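You operate a simulated robot arm through the tools that you are given. There is no shell and no other tool.

Carry out the task below with a simulated robot arm. There is one attempt and no reset: what you move stays moved.

JOB
Raise crane 5's boom and cast off the teal ship.
Fine: the red lever works the boom; both of the ship's latches come up; then slide the ship out to the white frame; its containers stay aboard; leave the other controls.

Only the result counts: the job must be done as asked and must still hold three seconds after the hand-in. Knocking over, shifting, dropping, spilling or breaking anything else fails it.

ROBOT AND FRAMES
A 7-joint arm with a two-finger parallel gripper, fixed in place. Base frame: the origin is at the foot of the arm, x ahead of it, y to its left, z up. Readings come in mm, degrees, newtons and seconds.
Its first joint turns from -132.0 to 132.0 degrees. Payload 3.91 kg.
The TCP is the grasp point between the finger pads, 30 mm short of the fingertips. In the tool frame z runs along the fingers and y along their closing line. The gripper opens to 110 mm. The fingers are 20 mm wide and 10 mm thick; the gripper's body (48 by 112 mm) begins 55 mm behind the TCP.
Orientation is told as [roll, pitch, yaw] about the base's x, y, z axes, in that order, counted from this pose: with the fingers straight down and closing along the base's y, the tool's x points along the base's -x, its y along +y and its z along -z.

CONTROLS
- The arm moves only by the tool step_arm. Its argument "plan" is a list of rows, each a list of 7 numbers: the shift along the tool's x, y, z in mm, then the turn, a rotation vector about the tool's x, y, z in degrees, then the closure, from 0 (fully open) to 1 (shut). In form: [[tx, ty, tz, ax, ay, az, fingers], ...]. A call has 1 to 20 rows; each row is the pose to reach, as a shift and turn from the pose commanded when the call began, along the tool's axes at that moment. A row lasts 0.2 s, in which the tool goes at most 50 mm and 8.6 degrees; a call with a longer step from one row to the next is refused whole, and so is a gripper value outside its range. A pose out of reach is approached as far as the arm can. The call stops where the force on the tool passes 40 N (or 10 N more than at its start, if that is more) or the arm is blocked; 0.2 s more then pass. Each finger travels about 108 mm/s and halts on what it meets, pressing with about 40 N; the grip force reading is that of the motor and also rises with nothing between the fingers. The clock runs only during rows and for 0.2 s after the last one: add rows that repeat a pose to give the fingers time. The reply holds the time, the measured pose of the TCP, the force on the tool along the base axes, the opening and the grip force, in the units named above and with some noise, with the torque about the TCP (base axes, N m) and any sound that the robot's microphone picked up.
- Cameras (640 x 400 px; columns grow to the right, rows downward): "scene" is fixed at [400.2, 500.5, 1385.4]; the picture's right is [0.11, -0.99, 0.00], its down [-0.91, -0.10, -0.41] and it looks along [0.41, 0.04, -0.91] (base axes); focal length 214 px, centre (320, 200). "wrist" rides on the gripper at [72, 17, -103] in the tool frame; the picture's right is [-0.23, 0.97, 0.00], its down [-0.76, -0.18, -0.62] and it looks along [-0.61, -0.14, 0.78] (tool axes); focal length 222 px, centre (320, 200). There is no depth. A picture from a camera that has moved, and an enlarged one, comes with that camera's place and axes in the base frame and with its lens.
- camera(camera): a new picture of that camera. The clock stands still meanwhile.
- close_up(camera, box): a new picture of the part [left, top, right, bottom] of that camera's present view, enlarged. The clock stands still meanwhile.
- sign_off(): hands the job in; it is judged then, once.

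Places have to be worked out from the pictures, the camera data and where the tool is seen. Open the gripper and draw the arm clear of the work before you hand the job in, unless the task says otherwise.

The tools are called after "Call:" by a JSON object that holds its "op" and its "data". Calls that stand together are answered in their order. step_arm: Moves the arm, as the interface text tells. Its arguments: {"type":"object","properties":{"plan":{"type":"array","items":{"type":"array","items":{"type":"number"}}}},"required":["plan"]} The other tools are called the same way: camera (camera) takes a picture; close_up (camera, box) takes an enlarged picture of a part of a camera's view; sign_off () hands the job in.

At the start:

```text
clock: 0.0
ee_pos: [332.3, 454.0, 1102.6]
ee_rot: [-0.1, -0.1, 0.0]
ft_force: [0.0, -0.2, -0.7]
torque: [0.03, 0.02, 0.03]
grip_width: 110.1
grip_force: 0.0
```

scene: 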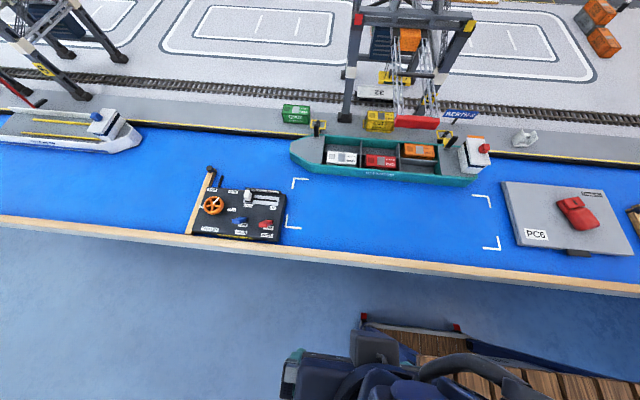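
wrist: 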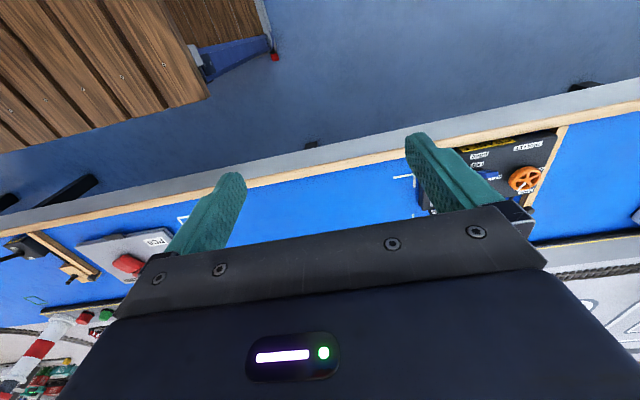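

I'll begin by enlarging parts of the scene to see the controls, the ship and the crane.

Call:
{"op": "close_up", "data": {"camera": "scene", "box": [180, 150, 310, 250]}}

Call:
{"op": "close_up", "data": {"camera": "scene", "box": [270, 90, 400, 190]}}

Call:
{"op": "close_up", "data": {"camera": "scene", "box": [380, 90, 510, 190]}}

Call:
{"op": "close_up", "data": {"camera": "scene", "box": [490, 160, 640, 270]}}

Call:
{"op": "close_up", "data": {"camera": "scene", "box": [320, 0, 500, 140]}}

```text
4.00 times, centred on (245, 200) of scene
camera zoom: at [400.2, 500.5, 1385.4], right [0.11, -0.99, 0.0], down [-0.91, -0.1, -0.41], along [0.41, 0.04, -0.91], focal length 858 px, centre (620, 200)
```

zoom: 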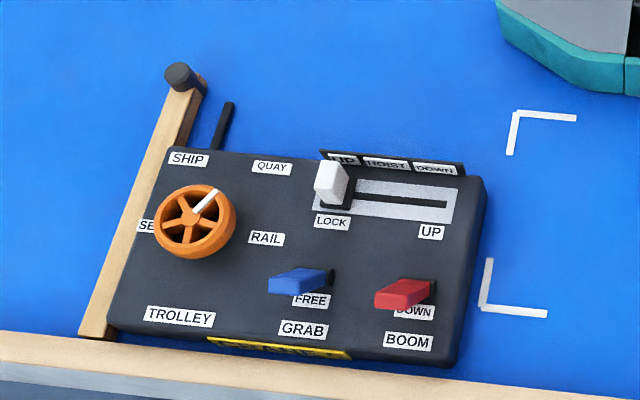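

```text
4.00 times, centred on (335, 140) of scene
camera zoom: at [400.2, 500.5, 1385.4], right [0.11, -0.99, 0.0], down [-0.91, -0.1, -0.41], along [0.41, 0.04, -0.91], focal length 858 px, centre (260, 440)
```

zoom: 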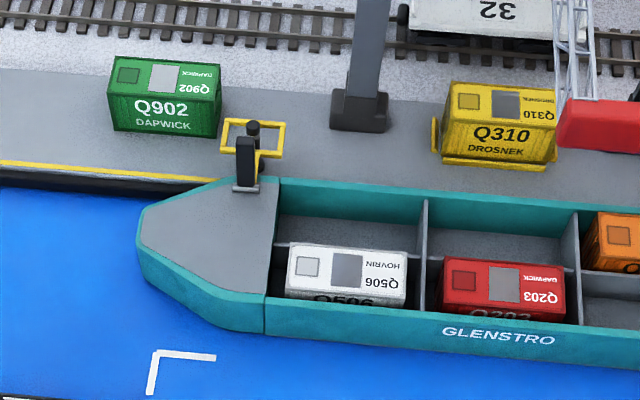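

```text
4.00 times, centred on (445, 140) of scene
camera zoom: at [400.2, 500.5, 1385.4], right [0.11, -0.99, 0.0], down [-0.91, -0.1, -0.41], along [0.41, 0.04, -0.91], focal length 858 px, centre (-180, 440)
```

zoom: 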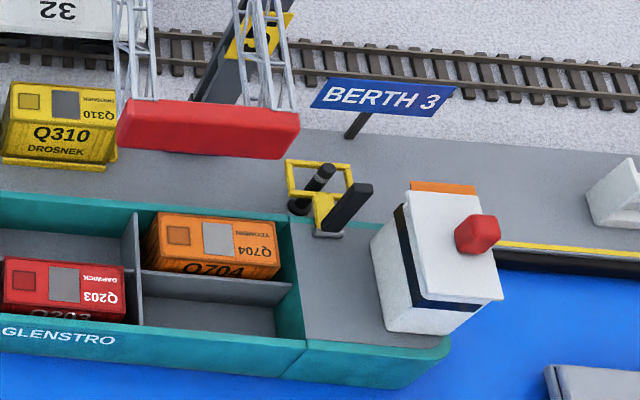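

```text
3.64 times, centred on (565, 215) of scene
camera zoom: at [400.2, 500.5, 1385.4], right [0.11, -0.99, 0.0], down [-0.91, -0.1, -0.41], along [0.41, 0.04, -0.91], focal length 780 px, centre (-571, 146)
```

zoom: 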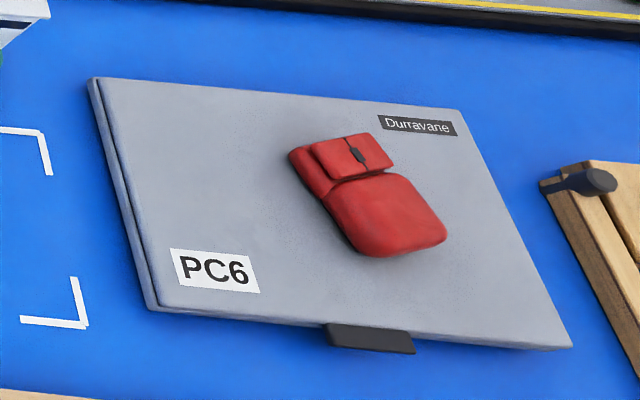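

```text
2.86 times, centred on (410, 70) of scene
camera zoom: at [400.2, 500.5, 1385.4], right [0.11, -0.99, 0.0], down [-0.91, -0.1, -0.41], along [0.41, 0.04, -0.91], focal length 613 px, centre (63, 571)
```

zoom: 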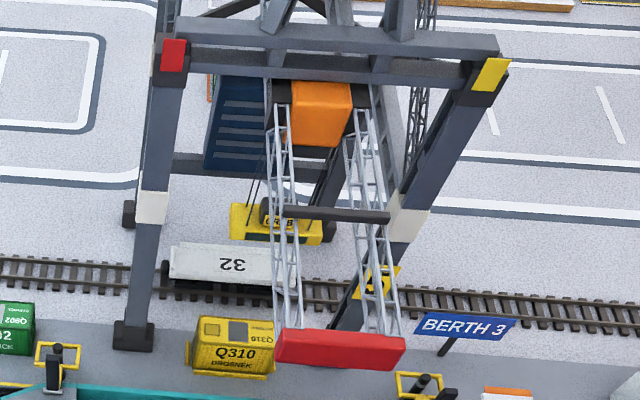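

The panel's red BOOM lever is at DOWN, with UP further from the arm. By triangulation it is near (564, 661, ~830), and the work surface is near z≈800. I'll move the wrist camera nearer the panel to refine this.

Call:
{"op": "step_arm", "data": {"plan": [[-22, 36, 13, 0, 0, 0, 0], [-44, 73, 26, 0, 0, 0, 0], [-66, 110, 39, 0, 0, 0, 0], [-88, 146, 52, 0, 0, 0, 0], [-88, 146, 52, 0, 0, 0, 0]]}}

```text
clock: 1.2
ee_pos: [422.9, 600.5, 1051.7]
ee_rot: [0.1, 0.1, 0.0]
ft_force: [0.2, -0.3, 0.2]
torque: [-0.01, 0.01, 0.0]
grip_width: 109.9
grip_force: 0.1
```

The arm tracked the command well. Next I'll take wrist and scene pictures for triangulation.

Call:
{"op": "camera", "data": {"camera": "wrist"}}

Call:
{"op": "camera", "data": {"camera": "scene"}}

```text
taken
camera wrist: at [351.1, 617.8, 1155.8], right [0.23, 0.97, 0.0], down [0.76, -0.18, 0.62], along [0.61, -0.14, -0.78], focal length 222 px, centre (320, 200)
```

wrist: 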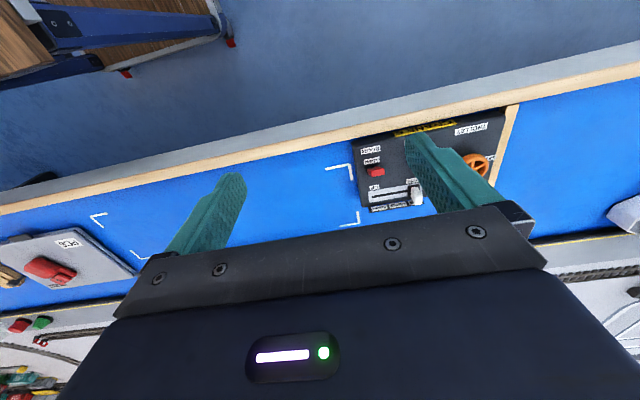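

```text
taken
```

scene: 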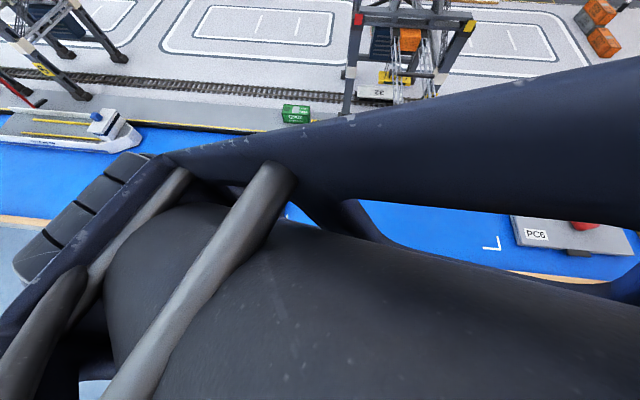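

The arm blocks the scene view here, so I'll zoom the wrist camera on the panel.

Call:
{"op": "close_up", "data": {"camera": "wrist", "box": [340, 90, 530, 220]}}

Call:
{"op": "close_up", "data": {"camera": "wrist", "box": [0, 180, 160, 300]}}

```text
3.08 times, centred on (435, 155) of wrist
camera zoom: at [351.1, 617.8, 1155.8], right [0.23, 0.97, 0.0], down [0.76, -0.18, 0.62], along [0.61, -0.14, -0.78], focal length 684 px, centre (-34, 338)
```

zoom: 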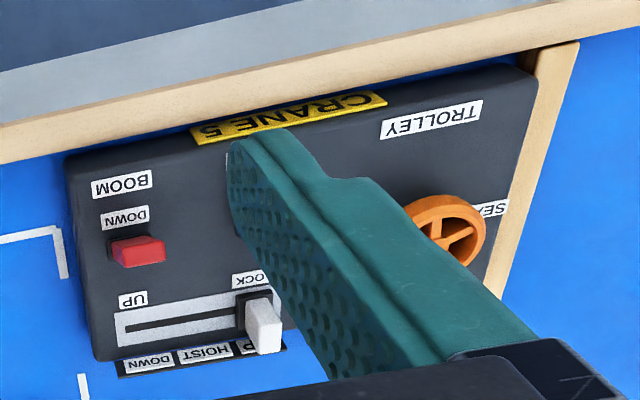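

```text
3.33 times, centred on (80, 240) of wrist
camera zoom: at [351.1, 617.8, 1155.8], right [0.23, 0.97, 0.0], down [0.76, -0.18, 0.62], along [0.61, -0.14, -0.78], focal length 740 px, centre (1120, 67)
```

zoom: 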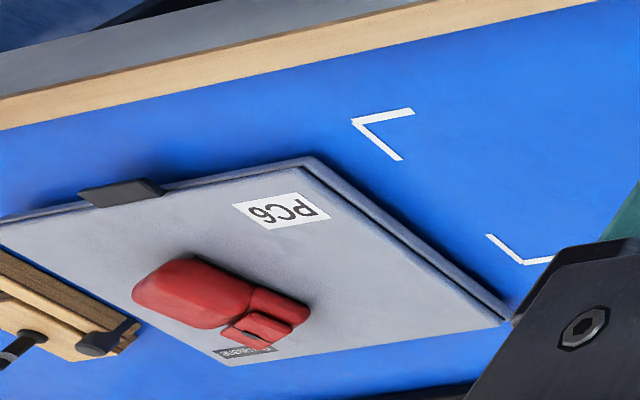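

The yellow plate reads CRANE 5, so this is the right panel. I put the red lever's tip near (543, 662, 873), pivot near x≈590, and the panel top near z≈793. I'll move lower and closer to refine the lever position.

Call:
{"op": "step_arm", "data": {"plan": [[-16, 13, 31, 0, 0, 0, 0], [-32, 27, 62, 0, 0, 0, 0], [-47, 40, 92, 0, 0, 0, 0], [-47, 40, 92, 0, 0, 0, 0]]}}

Call:
{"op": "camera", "data": {"camera": "wrist"}}

Call:
{"op": "close_up", "data": {"camera": "wrist", "box": [230, 120, 430, 240]}}

```text
clock: 2.2
ee_pos: [470.1, 640.5, 962.3]
ee_rot: [0.0, 0.0, 0.1]
ft_force: [-0.7, -0.4, 0.6]
torque: [-0.03, -0.01, -0.03]
grip_width: 109.9
grip_force: 0.0
```

```text
taken
camera wrist: at [399.2, 656.4, 1066.7], right [0.23, 0.97, 0.0], down [0.76, -0.18, 0.62], along [0.61, -0.14, -0.78], focal length 222 px, centre (320, 200)
```

wrist: 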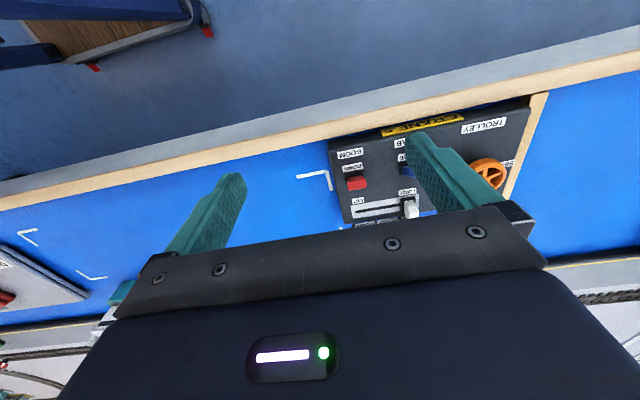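

```text
3.20 times, centred on (330, 180) of wrist
camera zoom: at [399.2, 656.4, 1066.7], right [0.23, 0.97, 0.0], down [0.76, -0.18, 0.62], along [0.61, -0.14, -0.78], focal length 711 px, centre (288, 264)
```

zoom: 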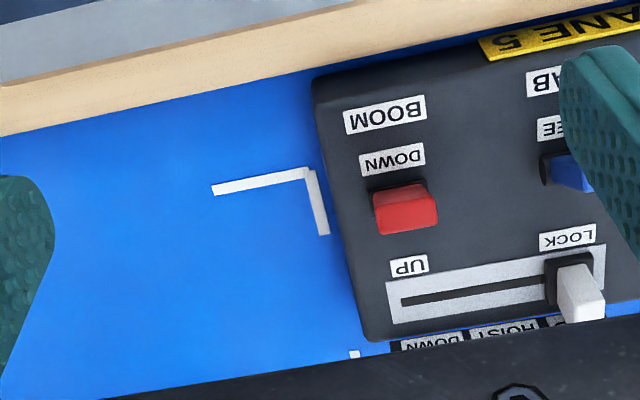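

The labels put the BOOM lever at y≈665. Its tip is around x≈545–563, leaning toward the arm, and the pivot is near x≈590. I'll shut the fingers and come down in front of the lever on its −x side, ready to push it toward UP.

Call:
{"op": "step_arm", "data": {"plan": [[-10, 8, 10, 0, 0, 0, 1], [-20, 16, 25, 0, 0, 0, 1], [-30, 24.5, 45, 0, 0, 0, 1], [-30, 24.5, 75, 0, 0, 0, 1], [-30, 24.5, 102, 0, 0, 0, 1], [-30, 24.5, 102, 0, 0, 0, 1]]}}

Call:
{"op": "camera", "data": {"camera": "wrist"}}

```text
clock: 3.6
ee_pos: [498.6, 665.0, 857.1]
ee_rot: [0.1, -0.1, 0.0]
ft_force: [0.4, -0.3, 0.2]
torque: [0.01, -0.01, 0.0]
grip_width: 0.2
grip_force: 37.3
```

```text
taken
camera wrist: at [427.1, 682.4, 961.6], right [0.23, 0.97, 0.0], down [0.76, -0.18, 0.62], along [0.61, -0.14, -0.78], focal length 222 px, centre (320, 200)
```

wrist: 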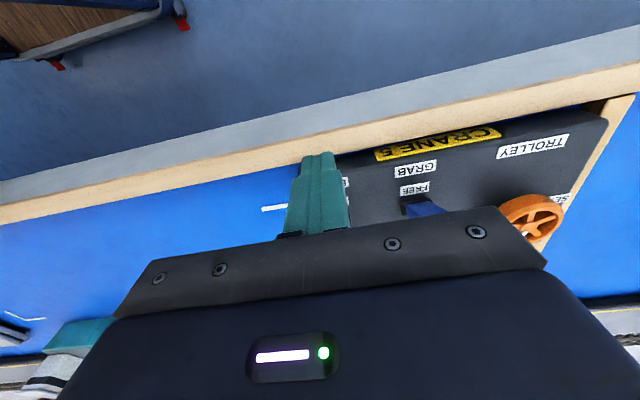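

The shut fingers hide the red lever and line up with it. I'll push slowly along +x and watch the force and sound.

Call:
{"op": "step_arm", "data": {"plan": [[-10, 0, 0, 0, 0, 0, 1], [-20, 0, 0, 0, 0, 0, 1], [-30, 0, 0, 0, 0, 0, 1], [-40, 0, 0, 0, 0, 0, 1], [-48, 0, 0, 0, 0, 0, 1], [-56, 0, 0, 0, 0, 0, 1], [-64, 0, 0, 0, 0, 0, 1], [-72, 0, 0, 0, 0, 0, 1], [-80, 0, 0, 0, 0, 0, 1]]}}

```text
clock: 5.0
ee_pos: [553.8, 665.4, 861.4]
ee_rot: [0.3, -0.1, 0.1]
ft_force: [-4.6, -9.5, 15.2]
torque: [-0.03, -0.16, -0.08]
grip_width: 0.0
grip_force: 37.7
stopped in row 7: the force on the tool passed its limit at 42 N (the readings are from after the stop); the commanded pose is now the measured one
```

The tool stopped at x≈554 with an upward force, so the fingertips were riding onto the lever. The lever must be lower than I judged. I'll back off, rise and look again.

Call:
{"op": "step_arm", "data": {"plan": [[10, 0, 0, 0, 0, 0, 1], [30, 0, 0, 0, 0, 0, 1], [40, 0, -30, 0, 0, 0, 0.8], [50, 0, -60, 0, 0, 0, 0.4], [60, 0, -80, 0, 0, 0, 0.0], [60, 0, -80, 0, 0, 0, 0.0], [60, 0, -80, 0, 0, 0, 0.0]]}}

Call:
{"op": "camera", "data": {"camera": "wrist"}}

Call:
{"op": "close_up", "data": {"camera": "wrist", "box": [240, 120, 440, 240]}}

```text
clock: 6.6
ee_pos: [491.1, 664.5, 940.0]
ee_rot: [0.2, -0.2, 0.1]
ft_force: [0.0, -0.8, 0.2]
torque: [-0.05, -0.03, -0.01]
grip_width: 109.9
grip_force: 0.0
```

```text
taken
camera wrist: at [421.0, 679.9, 1044.4], right [0.23, 0.97, 0.0], down [0.76, -0.18, 0.62], along [0.61, -0.14, -0.78], focal length 222 px, centre (320, 200)
```

wrist: 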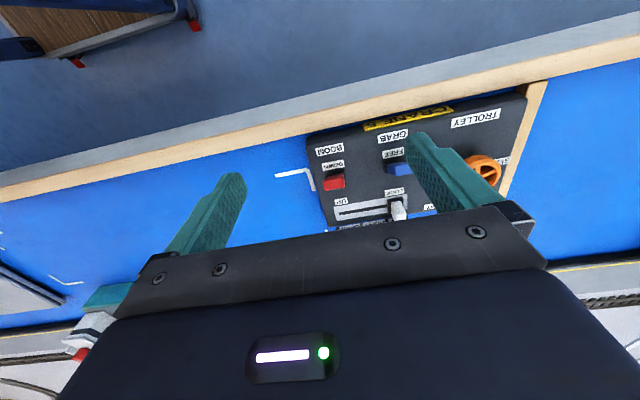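

```text
3.20 times, centred on (340, 180) of wrist
camera zoom: at [421.0, 679.9, 1044.4], right [0.23, 0.97, 0.0], down [0.76, -0.18, 0.62], along [0.61, -0.14, -0.78], focal length 711 px, centre (256, 264)
```

zoom: 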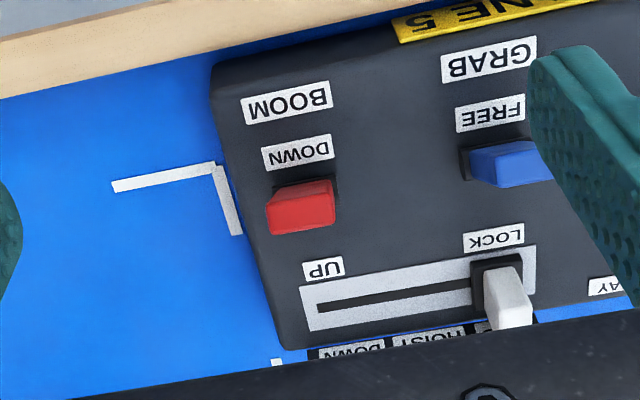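

The lever is still at DOWN. I'll zoom in tightly on it to understand its shape.

Call:
{"op": "close_up", "data": {"camera": "wrist", "box": [310, 150, 360, 215]}}

Call:
{"op": "camera", "data": {"camera": "scene"}}

```text
6.15 times, centred on (335, 182) of wrist
camera zoom: at [421.0, 679.9, 1044.4], right [0.23, 0.97, 0.0], down [0.76, -0.18, 0.62], along [0.61, -0.14, -0.78], focal length 1367 px, centre (228, 308)
```

zoom: 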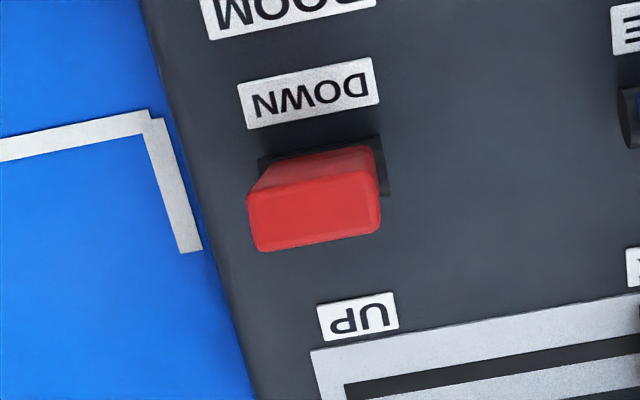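

```text
taken
```

scene: 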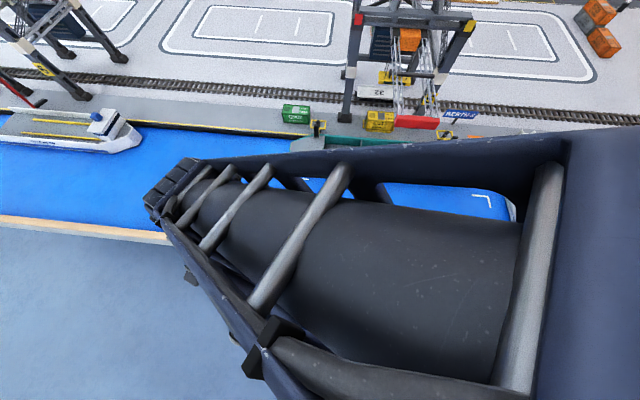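

I can now see the lever's end face and a dark base plate near x≈578–595. I'll retreat to the start area so the scene camera has a clear view, then zoom tightly on the lever and latches.

Call:
{"op": "step_arm", "data": {"plan": [[15, -20, -35, 0, 0, 0, 0], [40, -50, -60, 0, 0, 0, 0], [65, -85, -85, 0, 0, 0, 0], [90, -120, -105, 0, 0, 0, 0], [115, -150, -125, 0, 0, 0, 0], [140, -180, -145, 0, 0, 0, 0], [159, -210, -162, 0, 0, 0, 0], [159, -210, -162, 0, 0, 0, 0]]}}

Call:
{"op": "close_up", "data": {"camera": "scene", "box": [245, 205, 289, 245]}}

Call:
{"op": "close_up", "data": {"camera": "scene", "box": [290, 110, 340, 150]}}

Call:
{"op": "close_up", "data": {"camera": "scene", "box": [425, 115, 495, 185]}}

Call:
{"op": "camera", "data": {"camera": "scene"}}

```text
clock: 8.4
ee_pos: [330.8, 454.2, 1101.3]
ee_rot: [0.1, -0.1, 0.1]
ft_force: [0.1, 1.1, 0.1]
torque: [0.03, -0.02, -0.02]
grip_width: 110.3
grip_force: 0.1
```

```text
10.00 times, centred on (267, 225) of scene
camera zoom: at [400.2, 500.5, 1385.4], right [0.11, -0.99, 0.0], down [-0.91, -0.1, -0.41], along [0.41, 0.04, -0.91], focal length 2145 px, centre (850, -50)
```

zoom: 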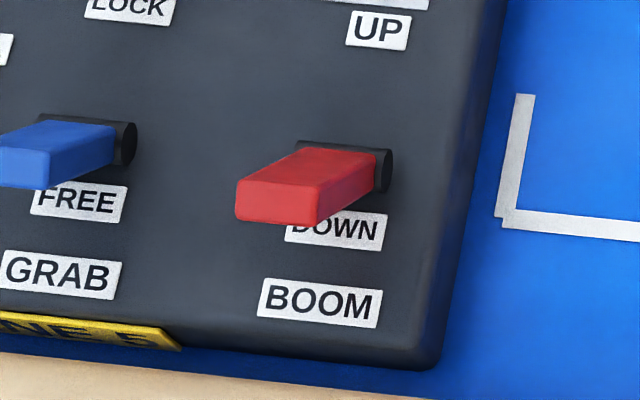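

```text
10.00 times, centred on (315, 130) of scene
camera zoom: at [400.2, 500.5, 1385.4], right [0.11, -0.99, 0.0], down [-0.91, -0.1, -0.41], along [0.41, 0.04, -0.91], focal length 2145 px, centre (370, 900)
```

zoom: 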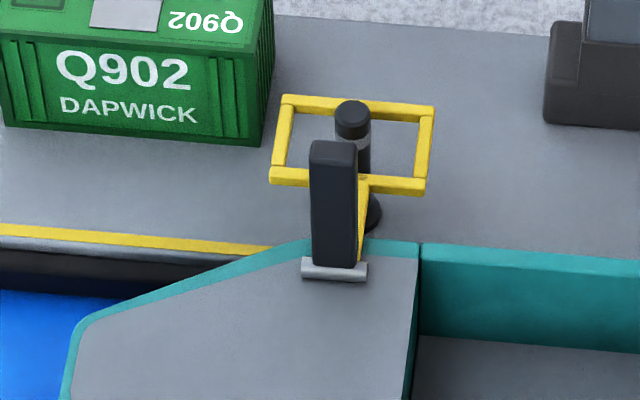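

```text
5.71 times, centred on (460, 150) of scene
camera zoom: at [400.2, 500.5, 1385.4], right [0.11, -0.99, 0.0], down [-0.91, -0.1, -0.41], along [0.41, 0.04, -0.91], focal length 1226 px, centre (-480, 486)
```

zoom: 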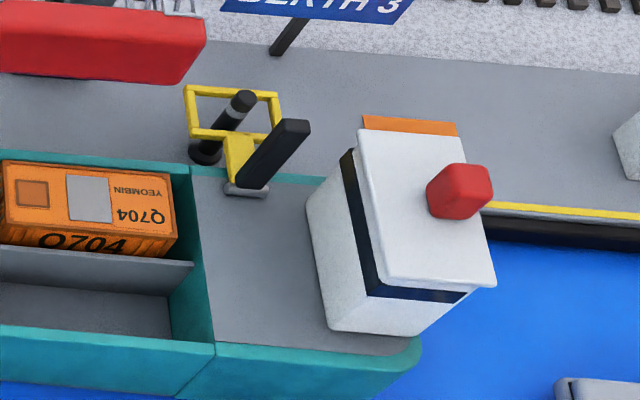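

```text
taken
```

scene: 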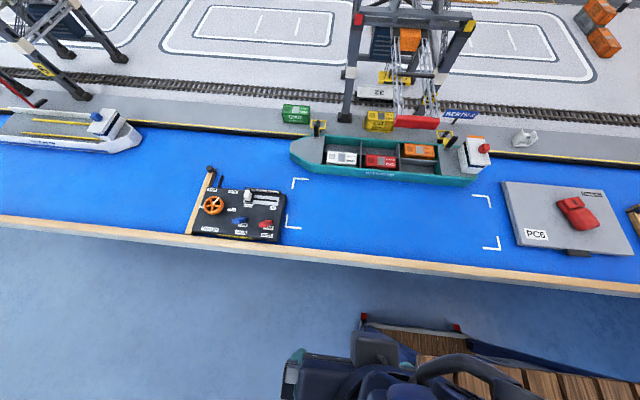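

The tight zoom shows the lever clearly. The pivot cylinder is at about (580, 665, 800), and the paddle, about 22 mm wide, leans to a tip at about (553, 665, 850). I'll grip the paddle from both y-sides and swing it along its arc, starting above it with the gripper part-open.

Call:
{"op": "step_arm", "data": {"plan": [[-28, 26, 20, 0, 0, 0, 0.2], [-56, 52, 42, 0, 0, 0, 0.4], [-85, 79, 65, 0, 0, 0, 0.545], [-113, 106, 88, 0, 0, 0, 0.545], [-141, 132, 110, 0, 0, 0, 0.545], [-170, 159, 135, 0, 0, 0, 0.545], [-198, 185, 158, 0, 0, 0, 0.545], [-226, 211, 181, 0, 0, 0, 0.545], [-226, 211, 181, 0, 0, 0, 0.545], [-226, 211, 181, 0, 0, 0, 0.545]]}}

Call:
{"op": "camera", "data": {"camera": "wrist"}}

```text
clock: 10.6
ee_pos: [558.0, 669.7, 920.8]
ee_rot: [0.2, -0.1, 0.1]
ft_force: [0.1, -0.2, 0.6]
torque: [-0.04, 0.03, 0.02]
grip_width: 50.0
grip_force: 0.0
```

```text
taken
camera wrist: at [487.2, 686.6, 1025.6], right [0.23, 0.97, 0.0], down [0.76, -0.18, 0.62], along [0.61, -0.14, -0.78], focal length 222 px, centre (320, 200)
```

wrist: 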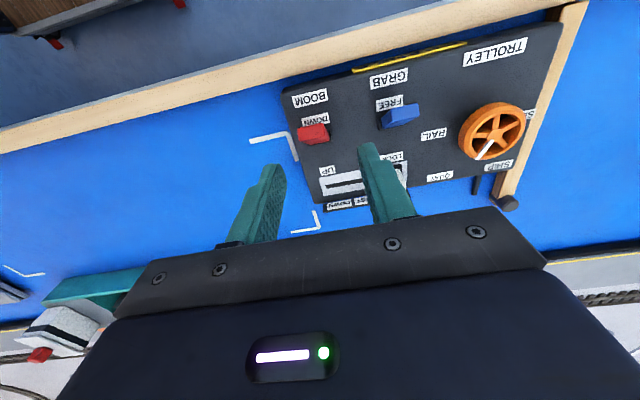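

I'll check the alignment of the lever against the fingers before descending.

Call:
{"op": "close_up", "data": {"camera": "wrist", "box": [270, 100, 370, 200]}}

```text
4.00 times, centred on (320, 150) of wrist
camera zoom: at [487.2, 686.6, 1025.6], right [0.23, 0.97, 0.0], down [0.76, -0.18, 0.62], along [0.61, -0.14, -0.78], focal length 888 px, centre (320, 400)
```

zoom: 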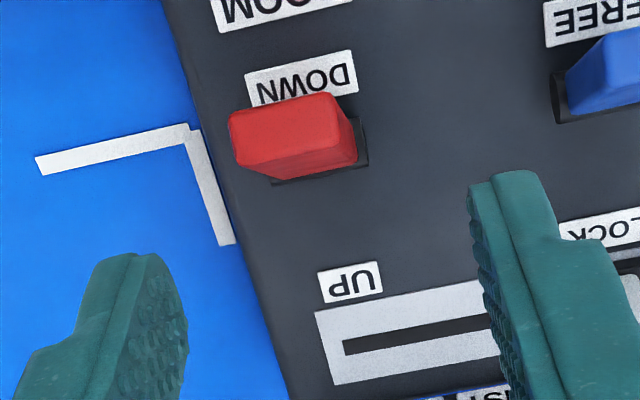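

The new view confirms the tip at (553.7, 664.8, 849). I'll correct y by about −4.5 mm, descend around the paddle and close on it.

Call:
{"op": "step_arm", "data": {"plan": [[0, -4.5, 10, 0, 0, 0, 0.545], [0, -4.5, 30, 0, 0, 0, 0.545], [0, -4.5, 50, 0, 0, 0, 0.545], [0, -4.5, 65, 0, 0, 0, 0.545], [0, -4.5, 77, 0, 0, 0, 0.545], [0, -4.5, 77, 0, 0, 0, 0.545], [0, -4.5, 77, 0, 0, 0, 0.7], [0, -4.5, 77, 0, 0, 0, 0.85]]}}

Call:
{"op": "camera", "data": {"camera": "wrist"}}

```text
clock: 12.4
ee_pos: [560.7, 664.8, 842.8]
ee_rot: [0.2, -0.1, 0.1]
ft_force: [2.5, 15.1, -5.4]
torque: [-0.6, -0.1, -0.33]
grip_width: 21.9
grip_force: 45.1
```

```text
taken
camera wrist: at [488.5, 681.2, 947.4], right [0.23, 0.97, 0.0], down [0.76, -0.18, 0.62], along [0.61, -0.14, -0.78], focal length 222 px, centre (320, 200)
```

wrist: 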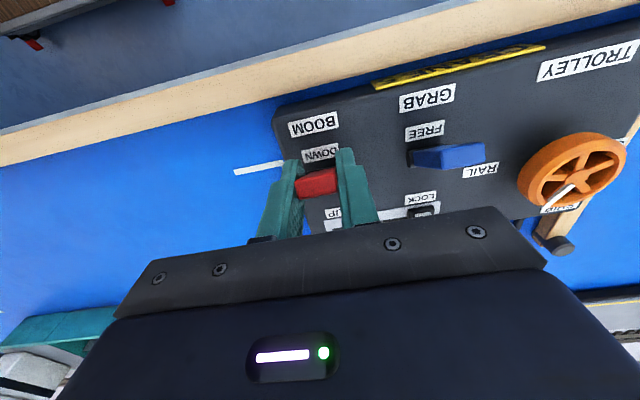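

The paddle is gripped at 21.9 mm wide, with a small sideways force. I'll ease y by about +1.5 mm and swing the paddle along the arc around the pivot toward UP.

Call:
{"op": "step_arm", "data": {"plan": [[0, 1.5, 0, 0, 0, 0, 0.9], [-5.5, 1.5, -2.4, 0, 0, 0, 0.9], [-11.1, 1.5, -4.1, 0, 0, 0, 0.9], [-17, 1.5, -5, 0, 0, 0, 0.9], [-22, 1.5, -5.3, 0, 0, 0, 0.9], [-27.9, 1.5, -4.9, 0, 0, 0, 0.9], [-33.7, 1.5, -3.9, 0, 0, 0, 0.9], [-39.3, 1.5, -2.1, 0, 0, 0, 0.9], [-44.7, 1.5, 0.4, 0, 0, 0, 0.9]]}}

Call:
{"op": "camera", "data": {"camera": "wrist"}}

```text
clock: 14.4
ee_pos: [605.0, 662.3, 842.6]
ee_rot: [0.2, -0.1, 0.1]
ft_force: [-1.0, 0.7, -0.1]
torque: [-0.01, -0.03, 0.04]
grip_width: 11.3
grip_force: 0.1
```

```text
taken
camera wrist: at [533.2, 679.0, 947.7], right [0.23, 0.97, 0.0], down [0.76, -0.18, 0.62], along [0.61, -0.14, -0.78], focal length 222 px, centre (320, 200)
```

wrist: 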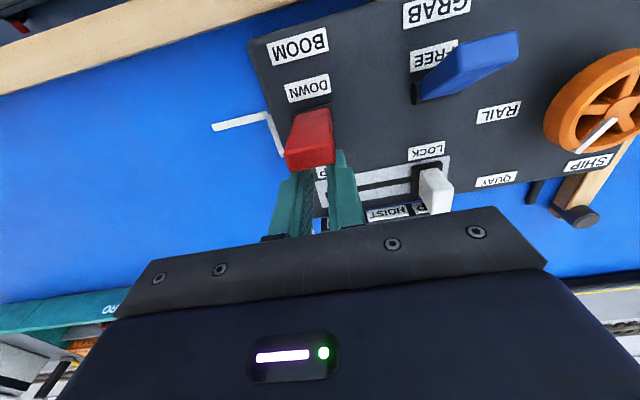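

The fingers slipped off the paddle (width 11 mm), but it appears to have moved part of the way. I'll zoom in to see where it is.

Call:
{"op": "close_up", "data": {"camera": "wrist", "box": [260, 80, 380, 190]}}

```text
3.64 times, centred on (320, 135) of wrist
camera zoom: at [533.2, 679.0, 947.7], right [0.23, 0.97, 0.0], down [0.76, -0.18, 0.62], along [0.61, -0.14, -0.78], focal length 808 px, centre (320, 436)
```

zoom: 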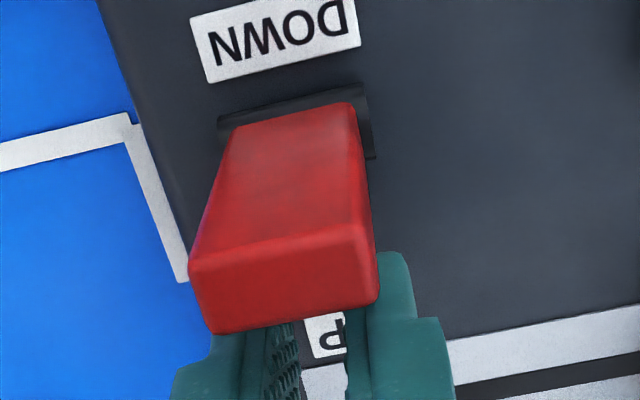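

The lever now stands about upright, tip near (578, 665, 858), and the fingers have passed beyond it. I'll lift, go back to its −x side with the fingers shut, and push it the rest of the way.

Call:
{"op": "step_arm", "data": {"plan": [[0, 0, -25, 0, 0, 0, 0.9], [0, 0, -60, 0, 0, 0, 1], [25, 1, -70, 0, 0, 0, 1], [60, 1, -70, 0, 0, 0, 1], [60, 1, -50, 0, 0, 0, 1], [60, 1, -28, 0, 0, 0, 1], [60, 1, -28, 0, 0, 0, 1]]}}

Call:
{"op": "camera", "data": {"camera": "wrist"}}

```text
clock: 16.0
ee_pos: [544.1, 666.7, 872.0]
ee_rot: [0.1, -0.1, 0.1]
ft_force: [0.1, -0.2, 0.2]
torque: [0.02, 0.0, 0.02]
grip_width: 0.0
grip_force: 37.4
```

```text
taken
camera wrist: at [473.1, 682.3, 976.3], right [0.23, 0.97, 0.0], down [0.76, -0.18, 0.62], along [0.61, -0.14, -0.78], focal length 222 px, centre (320, 200)
```

wrist: 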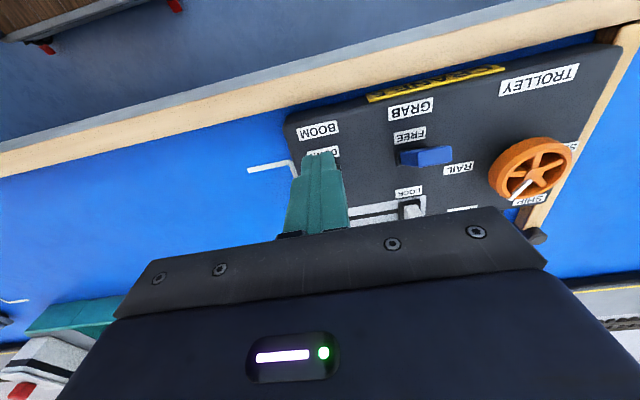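

The fingers are shut just in front of the upright lever. I'll push slowly in +x near its tip.

Call:
{"op": "step_arm", "data": {"plan": [[-6, 0, 0, 0, 0, 0, 1], [-12, 0, 0, 0, 0, 0, 1], [-17, 0, 0, 0, 0, 0, 1], [-22, 0, 0, 0, 0, 0, 1], [-26, 0, 0, 0, 0, 0, 1], [-30, 0, 0, 0, 0, 0, 1], [-34, 0, 0, 0, 0, 0, 1], [-38, 0, 0, 0, 0, 0, 1], [-42, 0, 0, 0, 0, 0, 1], [-46, 0, 0, 0, 0, 0, 1]]}}

Call:
{"op": "camera", "data": {"camera": "scene"}}

```text
clock: 18.2
ee_pos: [585.1, 665.7, 872.5]
ee_rot: [0.1, 0.3, 0.4]
ft_force: [-13.2, -4.8, 10.3]
torque: [-0.24, 0.31, 0.02]
grip_width: 0.0
grip_force: 37.8
stopped in row 10: the force on the tool passed its limit at 46 N (the readings are from after the stop); the commanded pose is now the measured one
```

```text
taken
```

scene: 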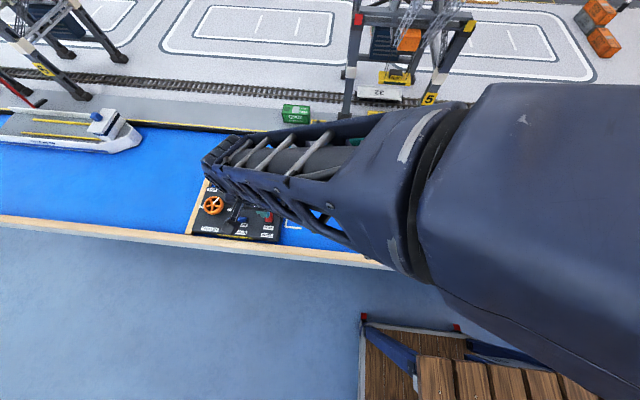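

The push met a hard stop near x≈590, about where the UP end should be, and the crane's boom lattice has changed. I'll back off and look.

Call:
{"op": "step_arm", "data": {"plan": [[15, 0, 0, 0, 0, 0, 1], [35, 0, -10, 0, 0, 0, 1], [60, 0, -50, 0, 0, 0, 0.6], [85, -35, -75, 0, 0, 0, 0.3], [110, -70, -100, 0, 0, 0, 0], [135, -100, -125, 0, 0, 0, 0], [160, -130, -150, 0, 0, 0, 0], [190, -160, -175, 0, 0, 0, 0], [220, -190, -200, 0, 0, 0, 0], [250, -211, -228, 0, 0, 0, 0], [250, -211, -228, 0, 0, 0, 0]]}}

Call:
{"op": "camera", "data": {"camera": "scene"}}

Call:
{"op": "close_up", "data": {"camera": "scene", "box": [185, 160, 295, 245]}}

Call:
{"op": "close_up", "data": {"camera": "scene", "box": [320, 0, 500, 140]}}

```text
clock: 20.6
ee_pos: [342.1, 455.4, 1099.2]
ee_rot: [0.0, 0.3, 0.3]
ft_force: [0.6, -0.3, -0.1]
torque: [0.01, 0.01, -0.04]
grip_width: 109.9
grip_force: 0.1
```

```text
taken
```

scene: 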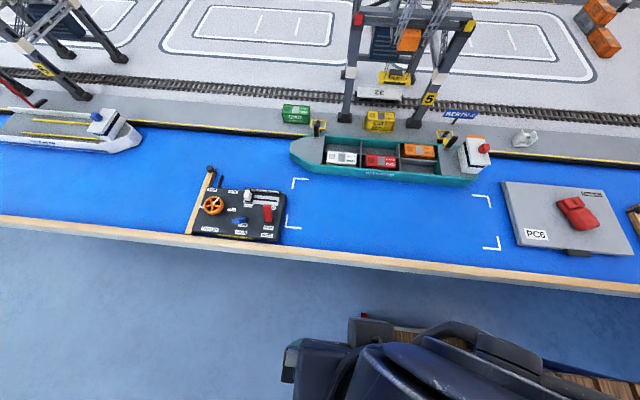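

```text
4.71 times, centred on (240, 202) of scene
camera zoom: at [400.2, 500.5, 1385.4], right [0.11, -0.99, 0.0], down [-0.91, -0.1, -0.41], along [0.41, 0.04, -0.91], focal length 1009 px, centre (696, 188)
```

zoom: 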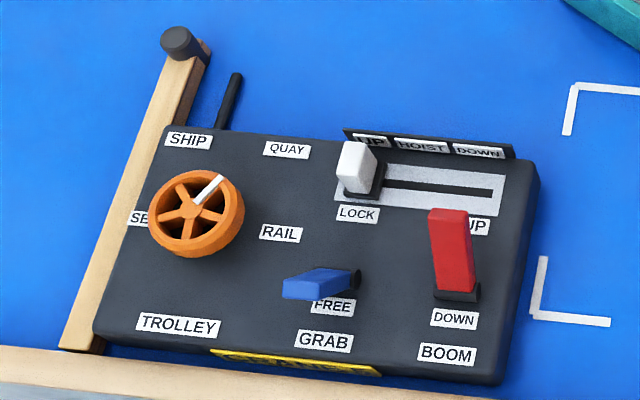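

```text
2.86 times, centred on (410, 70) of scene
camera zoom: at [400.2, 500.5, 1385.4], right [0.11, -0.99, 0.0], down [-0.91, -0.1, -0.41], along [0.41, 0.04, -0.91], focal length 613 px, centre (63, 571)
```

zoom: 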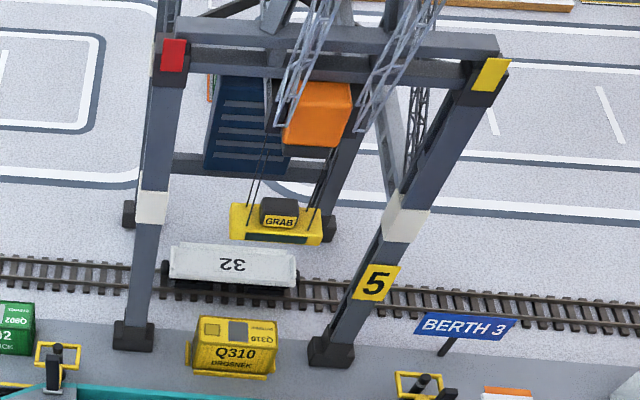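

The boom is up and the red lever sits fully at UP. The blue lever, hoist knob and wheel look unchanged.

Each ship latch looks like a dark upright handle hinged on the deck near x≈910, with a yellow loop over a quay bollard. Pulling the handle toward −x should lift the loop. I'll move over to view the left latch with the wrist camera, yawing about 32°.

Call:
{"op": "step_arm", "data": {"plan": [[-45, 4, 10, 0, 0, -3, 0], [-91, 8, 20, 0, 0, -6, 0], [-137, 12, 30, 0, 0, -9, 0], [-183, 16, 40, 0, 0, -13, 0], [-229, 20, 50, 0, 0, -16, 0], [-275, 24, 60, 0, 0, -19, 0], [-321, 28, 70, 0, 0, -22, 0], [-367, 32, 80, 0, 0, -26, 0], [-413, 36, 90, 0, 0, -29, 0], [-457, 40, 99, 0, 0, -32, 0], [-457, 40, 99, 0, 0, -32, 0]]}}

Call:
{"op": "camera", "data": {"camera": "wrist"}}

Call:
{"op": "camera", "data": {"camera": "scene"}}

```text
clock: 23.0
ee_pos: [792.7, 493.5, 1000.8]
ee_rot: [0.2, 0.2, 32.3]
ft_force: [-0.4, -0.5, 0.8]
torque: [-0.03, -0.02, 0.01]
grip_width: 110.0
grip_force: 0.1
```

```text
taken
camera wrist: at [723.1, 469.7, 1105.1], right [-0.33, 0.94, 0.0], down [0.74, 0.26, 0.62], along [0.58, 0.21, -0.78], focal length 222 px, centre (320, 200)
```

wrist: 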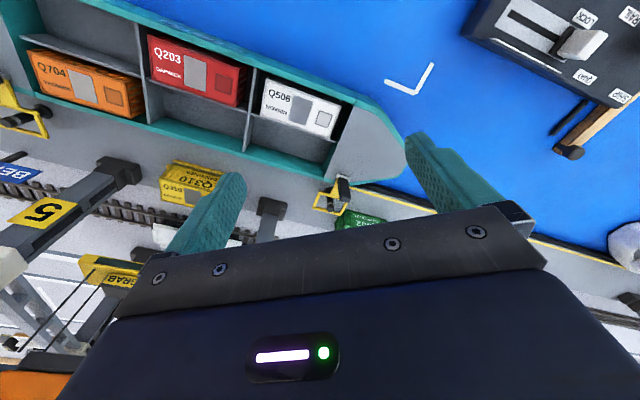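

```text
taken
```

scene: 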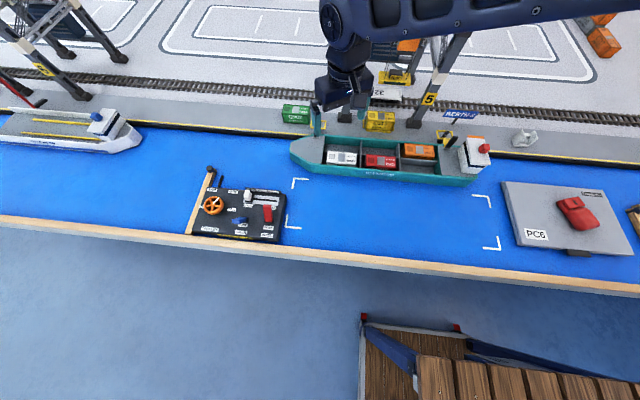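

The left latch is visible at about (340, 190) in the wrist view. I'll zoom in there from both cameras.

Call:
{"op": "close_up", "data": {"camera": "wrist", "box": [305, 165, 375, 225]}}

Call:
{"op": "close_up", "data": {"camera": "wrist", "box": [0, 0, 240, 200]}}

Call:
{"op": "close_up", "data": {"camera": "wrist", "box": [220, 50, 420, 200]}}

```text
6.67 times, centred on (340, 195) of wrist
camera zoom: at [723.1, 469.7, 1105.1], right [-0.33, 0.94, 0.0], down [0.74, 0.26, 0.62], along [0.58, 0.21, -0.78], focal length 1481 px, centre (187, 233)
```

zoom: 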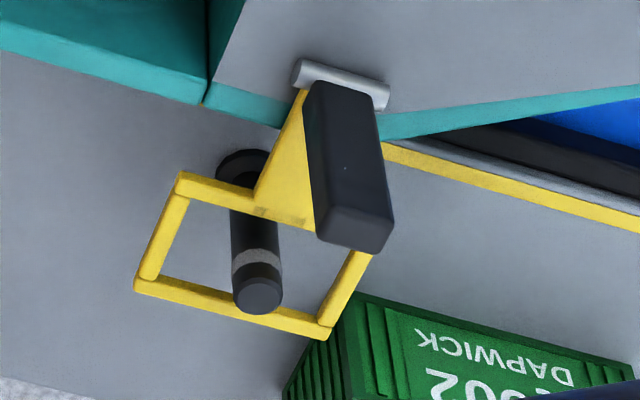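

```text
2.00 times, centred on (120, 100) of wrist
camera zoom: at [723.1, 469.7, 1105.1], right [-0.33, 0.94, 0.0], down [0.74, 0.26, 0.62], along [0.58, 0.21, -0.78], focal length 444 px, centre (720, 400)
```

zoom: 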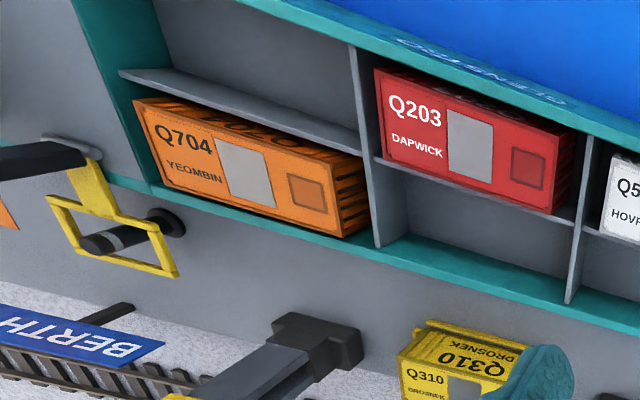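

```text
2.67 times, centred on (320, 125) of wrist
camera zoom: at [723.1, 469.7, 1105.1], right [-0.33, 0.94, 0.0], down [0.74, 0.26, 0.62], along [0.58, 0.21, -0.78], focal length 592 px, centre (320, 400)
```

zoom: 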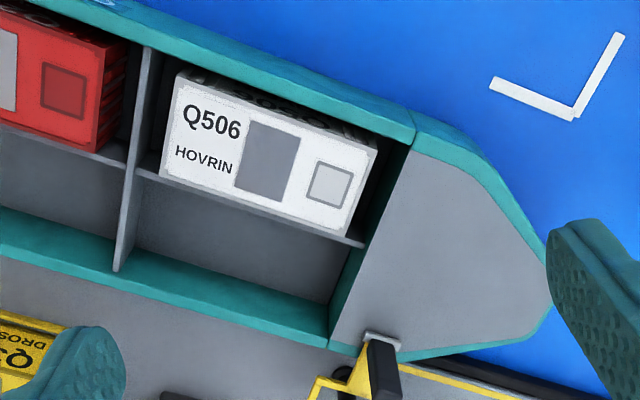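

By triangulation the left latch's hinge is at about (875, 561, 832) and the handle top at about (880, 561, 880). The yellow loop lies around z≈845 over x≈902–937. I'll yaw the tool to 90° so the fingers can straddle the handle fore and aft, which means they push it positively rather than by friction.

Call:
{"op": "step_arm", "data": {"plan": [[0, 0, 0, 0, 0, -8.3, 0.2], [0, 0, 0, 0, 0, -16.6, 0.4], [0, 0, 0, 0, 0, -24.9, 0.545], [0, 0, 0, 0, 0, -33.2, 0.545], [0, 0, 0, 0, 0, -41.5, 0.545], [0, 0, 0, 0, 0, -49.8, 0.545], [0, 0, 0, 0, 0, -57.7, 0.545], [0, 0, 0, 0, 0, -57.7, 0.545]]}}

```text
clock: 24.8
ee_pos: [794.3, 495.2, 999.0]
ee_rot: [0.3, 0.0, 90.1]
ft_force: [0.5, 0.2, 0.0]
torque: [0.0, 0.01, -0.01]
grip_width: 50.2
grip_force: 0.0
```

Yaw is 90°. I'll move above the left latch with a 20° outward tilt and check reach and alignment there.

Call:
{"op": "step_arm", "data": {"plan": [[-13, -16, 10, 4, 0, 0, 0.545], [-26, -32, 20, 8, 0, 0, 0.545], [-40, -48, 35, 12, 0, 0, 0.545], [-53, -64, 50, 16, 0, 0, 0.545], [-66, -79, 69, 20, 0, 0, 0.545], [-66, -79, 69, 20, 0, 0, 0.545], [-66, -79, 69, 20, 0, 0, 0.545]]}}

Call:
{"op": "camera", "data": {"camera": "wrist"}}

Call:
{"op": "camera", "data": {"camera": "scene"}}

```text
clock: 26.4
ee_pos: [871.6, 563.3, 925.7]
ee_rot: [-19.8, 0.0, 90.0]
ft_force: [-0.7, 0.4, -0.1]
torque: [0.03, -0.02, 0.04]
grip_width: 49.9
grip_force: 0.1
```

```text
taken
camera wrist: at [822.4, 489.9, 1018.5], right [-0.92, 0.23, -0.33], down [-0.04, 0.76, 0.65], along [0.4, 0.61, -0.69], focal length 222 px, centre (320, 200)
```

wrist: 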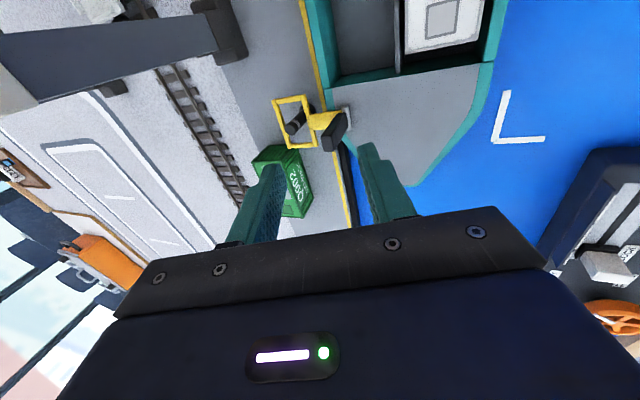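

```text
taken
```

scene: 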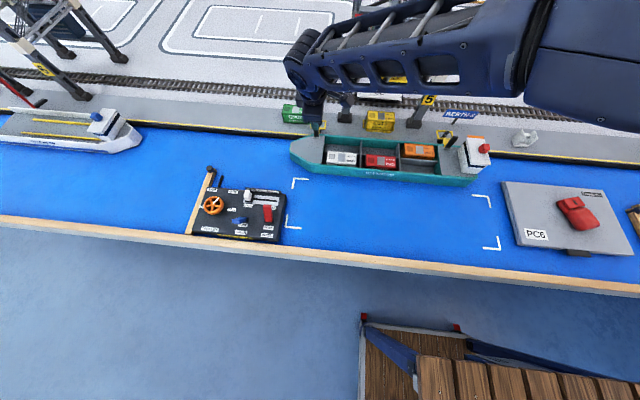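

The pose was reached. I'll zoom the wrist view on the latch and fingers to check alignment.

Call:
{"op": "close_up", "data": {"camera": "wrist", "box": [240, 80, 420, 220]}}

Call:
{"op": "close_up", "data": {"camera": "scene", "box": [285, 90, 355, 150]}}

```text
2.86 times, centred on (330, 150) of wrist
camera zoom: at [822.4, 489.9, 1018.5], right [-0.92, 0.23, -0.33], down [-0.04, 0.76, 0.65], along [0.4, 0.61, -0.69], focal length 635 px, centre (291, 343)
```

zoom: 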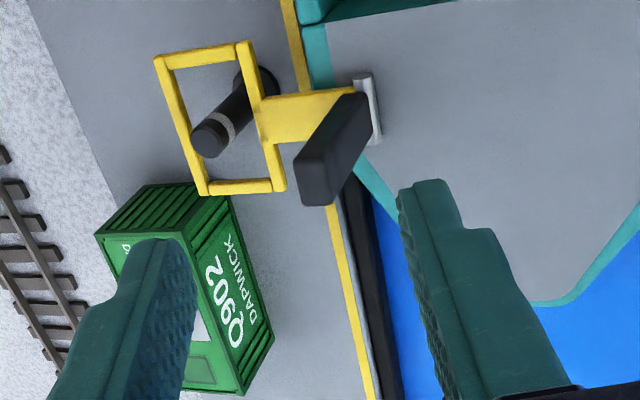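

```text
6.67 times, centred on (320, 120) of scene
camera zoom: at [400.2, 500.5, 1385.4], right [0.11, -0.99, 0.0], down [-0.91, -0.1, -0.41], along [0.41, 0.04, -0.91], focal length 1430 px, centre (320, 733)
```

zoom: 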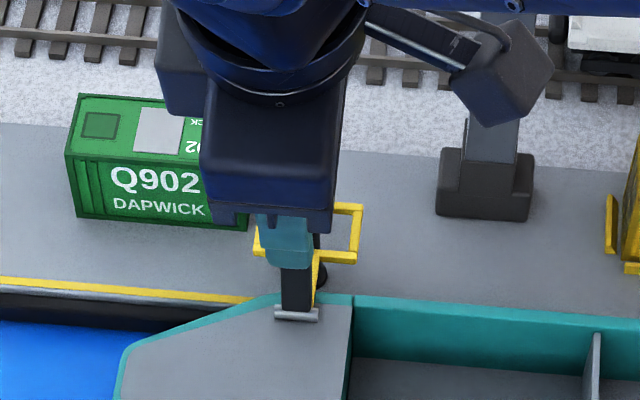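

The handle top checks out at about (882, 560, 878), and the fingers are centred fore and aft over it. I'll descend so the fingertips straddle only the handle's upper part, staying above the loop.

Call:
{"op": "step_arm", "data": {"plan": [[1, 3, 10, 0, 0, 0, 0.545], [2, 6, 20, 0, 0, 0, 0.545], [2.3, 8, 30, 0, 0, 0, 0.545], [2.3, 10.4, 38.5, 0, 0, 0, 0.545], [2.3, 10.4, 38.5, 0, 0, 0, 0.545]]}}

Call:
{"op": "close_up", "data": {"camera": "wrist", "box": [240, 80, 420, 220]}}

Call:
{"op": "close_up", "data": {"camera": "scene", "box": [285, 90, 355, 150]}}

```text
clock: 27.6
ee_pos: [873.9, 559.1, 889.5]
ee_rot: [-19.7, -0.1, 90.0]
ft_force: [-0.3, 0.5, 0.4]
torque: [0.02, -0.04, 0.02]
grip_width: 50.3
grip_force: 0.2
```

```text
2.86 times, centred on (330, 150) of wrist
camera zoom: at [824.3, 487.0, 981.5], right [-0.92, 0.23, -0.33], down [-0.04, 0.76, 0.65], along [0.4, 0.61, -0.69], focal length 635 px, centre (291, 343)
```

zoom: 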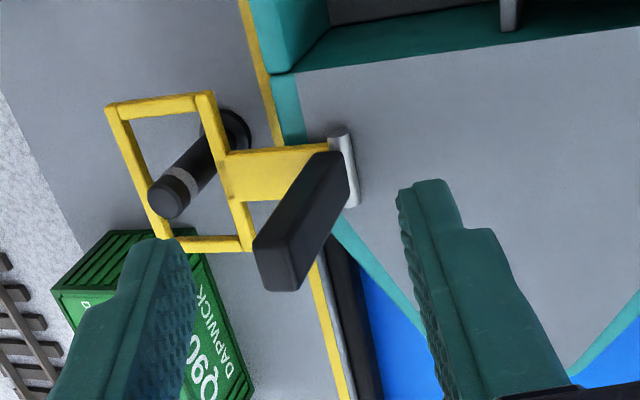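

```text
6.67 times, centred on (320, 120) of scene
camera zoom: at [400.2, 500.5, 1385.4], right [0.11, -0.99, 0.0], down [-0.91, -0.1, -0.41], along [0.41, 0.04, -0.91], focal length 1430 px, centre (320, 733)
```

zoom: 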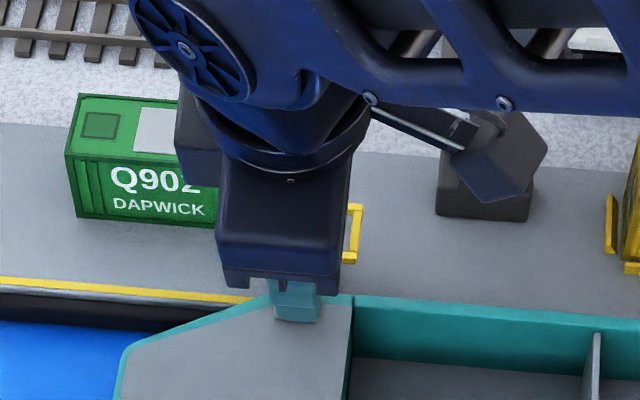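

The handle top sits between the fingertips and is centred. I'll close the fingers on it.

Call:
{"op": "step_arm", "data": {"plan": [[0, 0, 0, 0, 0, 0, 0.7], [0, 0, 0, 0, 0, 0, 0.8], [0, 0, 0, 0, 0, 0, 0.9], [0, 0, 0, 0, 0, 0, 0.95]]}}

Call:
{"op": "close_up", "data": {"camera": "wrist", "box": [240, 80, 420, 220]}}

```text
clock: 28.6
ee_pos: [874.4, 559.9, 888.2]
ee_rot: [-19.7, 0.0, 90.0]
ft_force: [-2.4, -1.6, 1.8]
torque: [0.02, 0.16, 0.03]
grip_width: 10.8
grip_force: 40.5
```

```text
2.86 times, centred on (330, 150) of wrist
camera zoom: at [824.2, 486.9, 981.7], right [-0.92, 0.23, -0.33], down [-0.04, 0.76, 0.65], along [0.4, 0.61, -0.69], focal length 635 px, centre (291, 343)
```

zoom: 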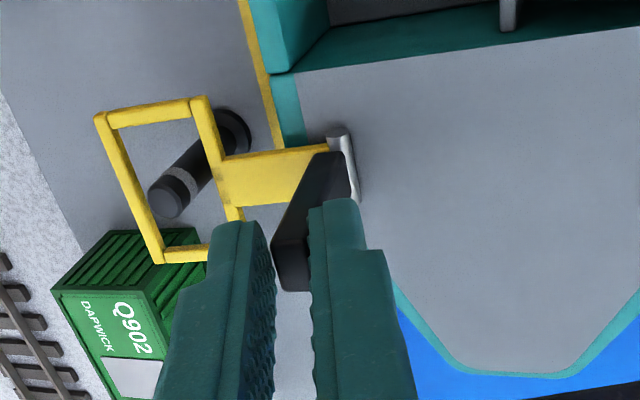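

The handle is gripped at 10.8 mm thick, and the loop has already lifted slightly. I'll swing the tool about the hinge axis toward −x by 35°.

Call:
{"op": "step_arm", "data": {"plan": [[0, 6.6, -1.8, 7, 0, 0, 1], [0, 13.3, -2.9, 14, 0, 0, 1], [0, 20.2, -3.0, 21, 0, 0, 1], [0, 27, -2.4, 28, 0, 0, 1], [0, 33.6, -1, 35, 0, 0, 1], [0, 33.6, -1, 35, 0, 0, 1]]}}

Call:
{"op": "camera", "data": {"camera": "wrist"}}

Call:
{"op": "camera", "data": {"camera": "scene"}}

```text
clock: 30.0
ee_pos: [843.3, 558.3, 879.4]
ee_rot: [-54.8, -0.1, 90.0]
ft_force: [0.6, 0.2, -0.7]
torque: [-0.03, -0.01, 0.01]
grip_width: 0.1
grip_force: 37.7
```

```text
taken
camera wrist: at [750.9, 486.4, 925.8], right [-0.56, 0.23, -0.8], down [-0.41, 0.76, 0.51], along [0.72, 0.61, -0.33], focal length 222 px, centre (320, 200)
```

wrist: 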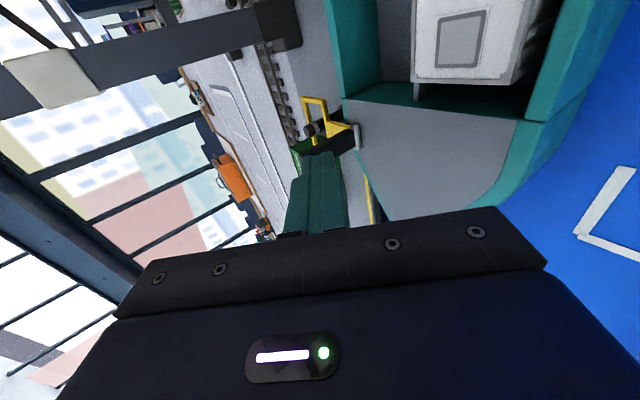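

```text
taken
```

scene: 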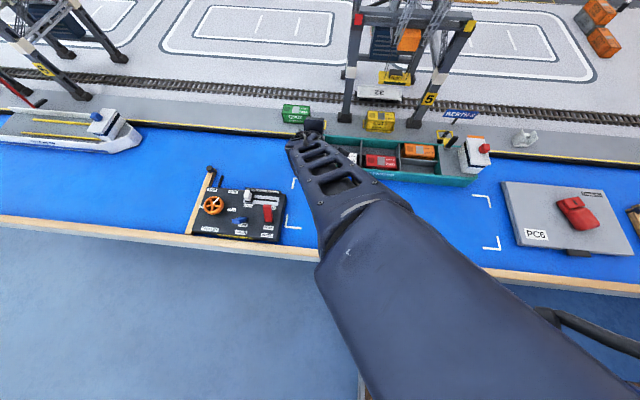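

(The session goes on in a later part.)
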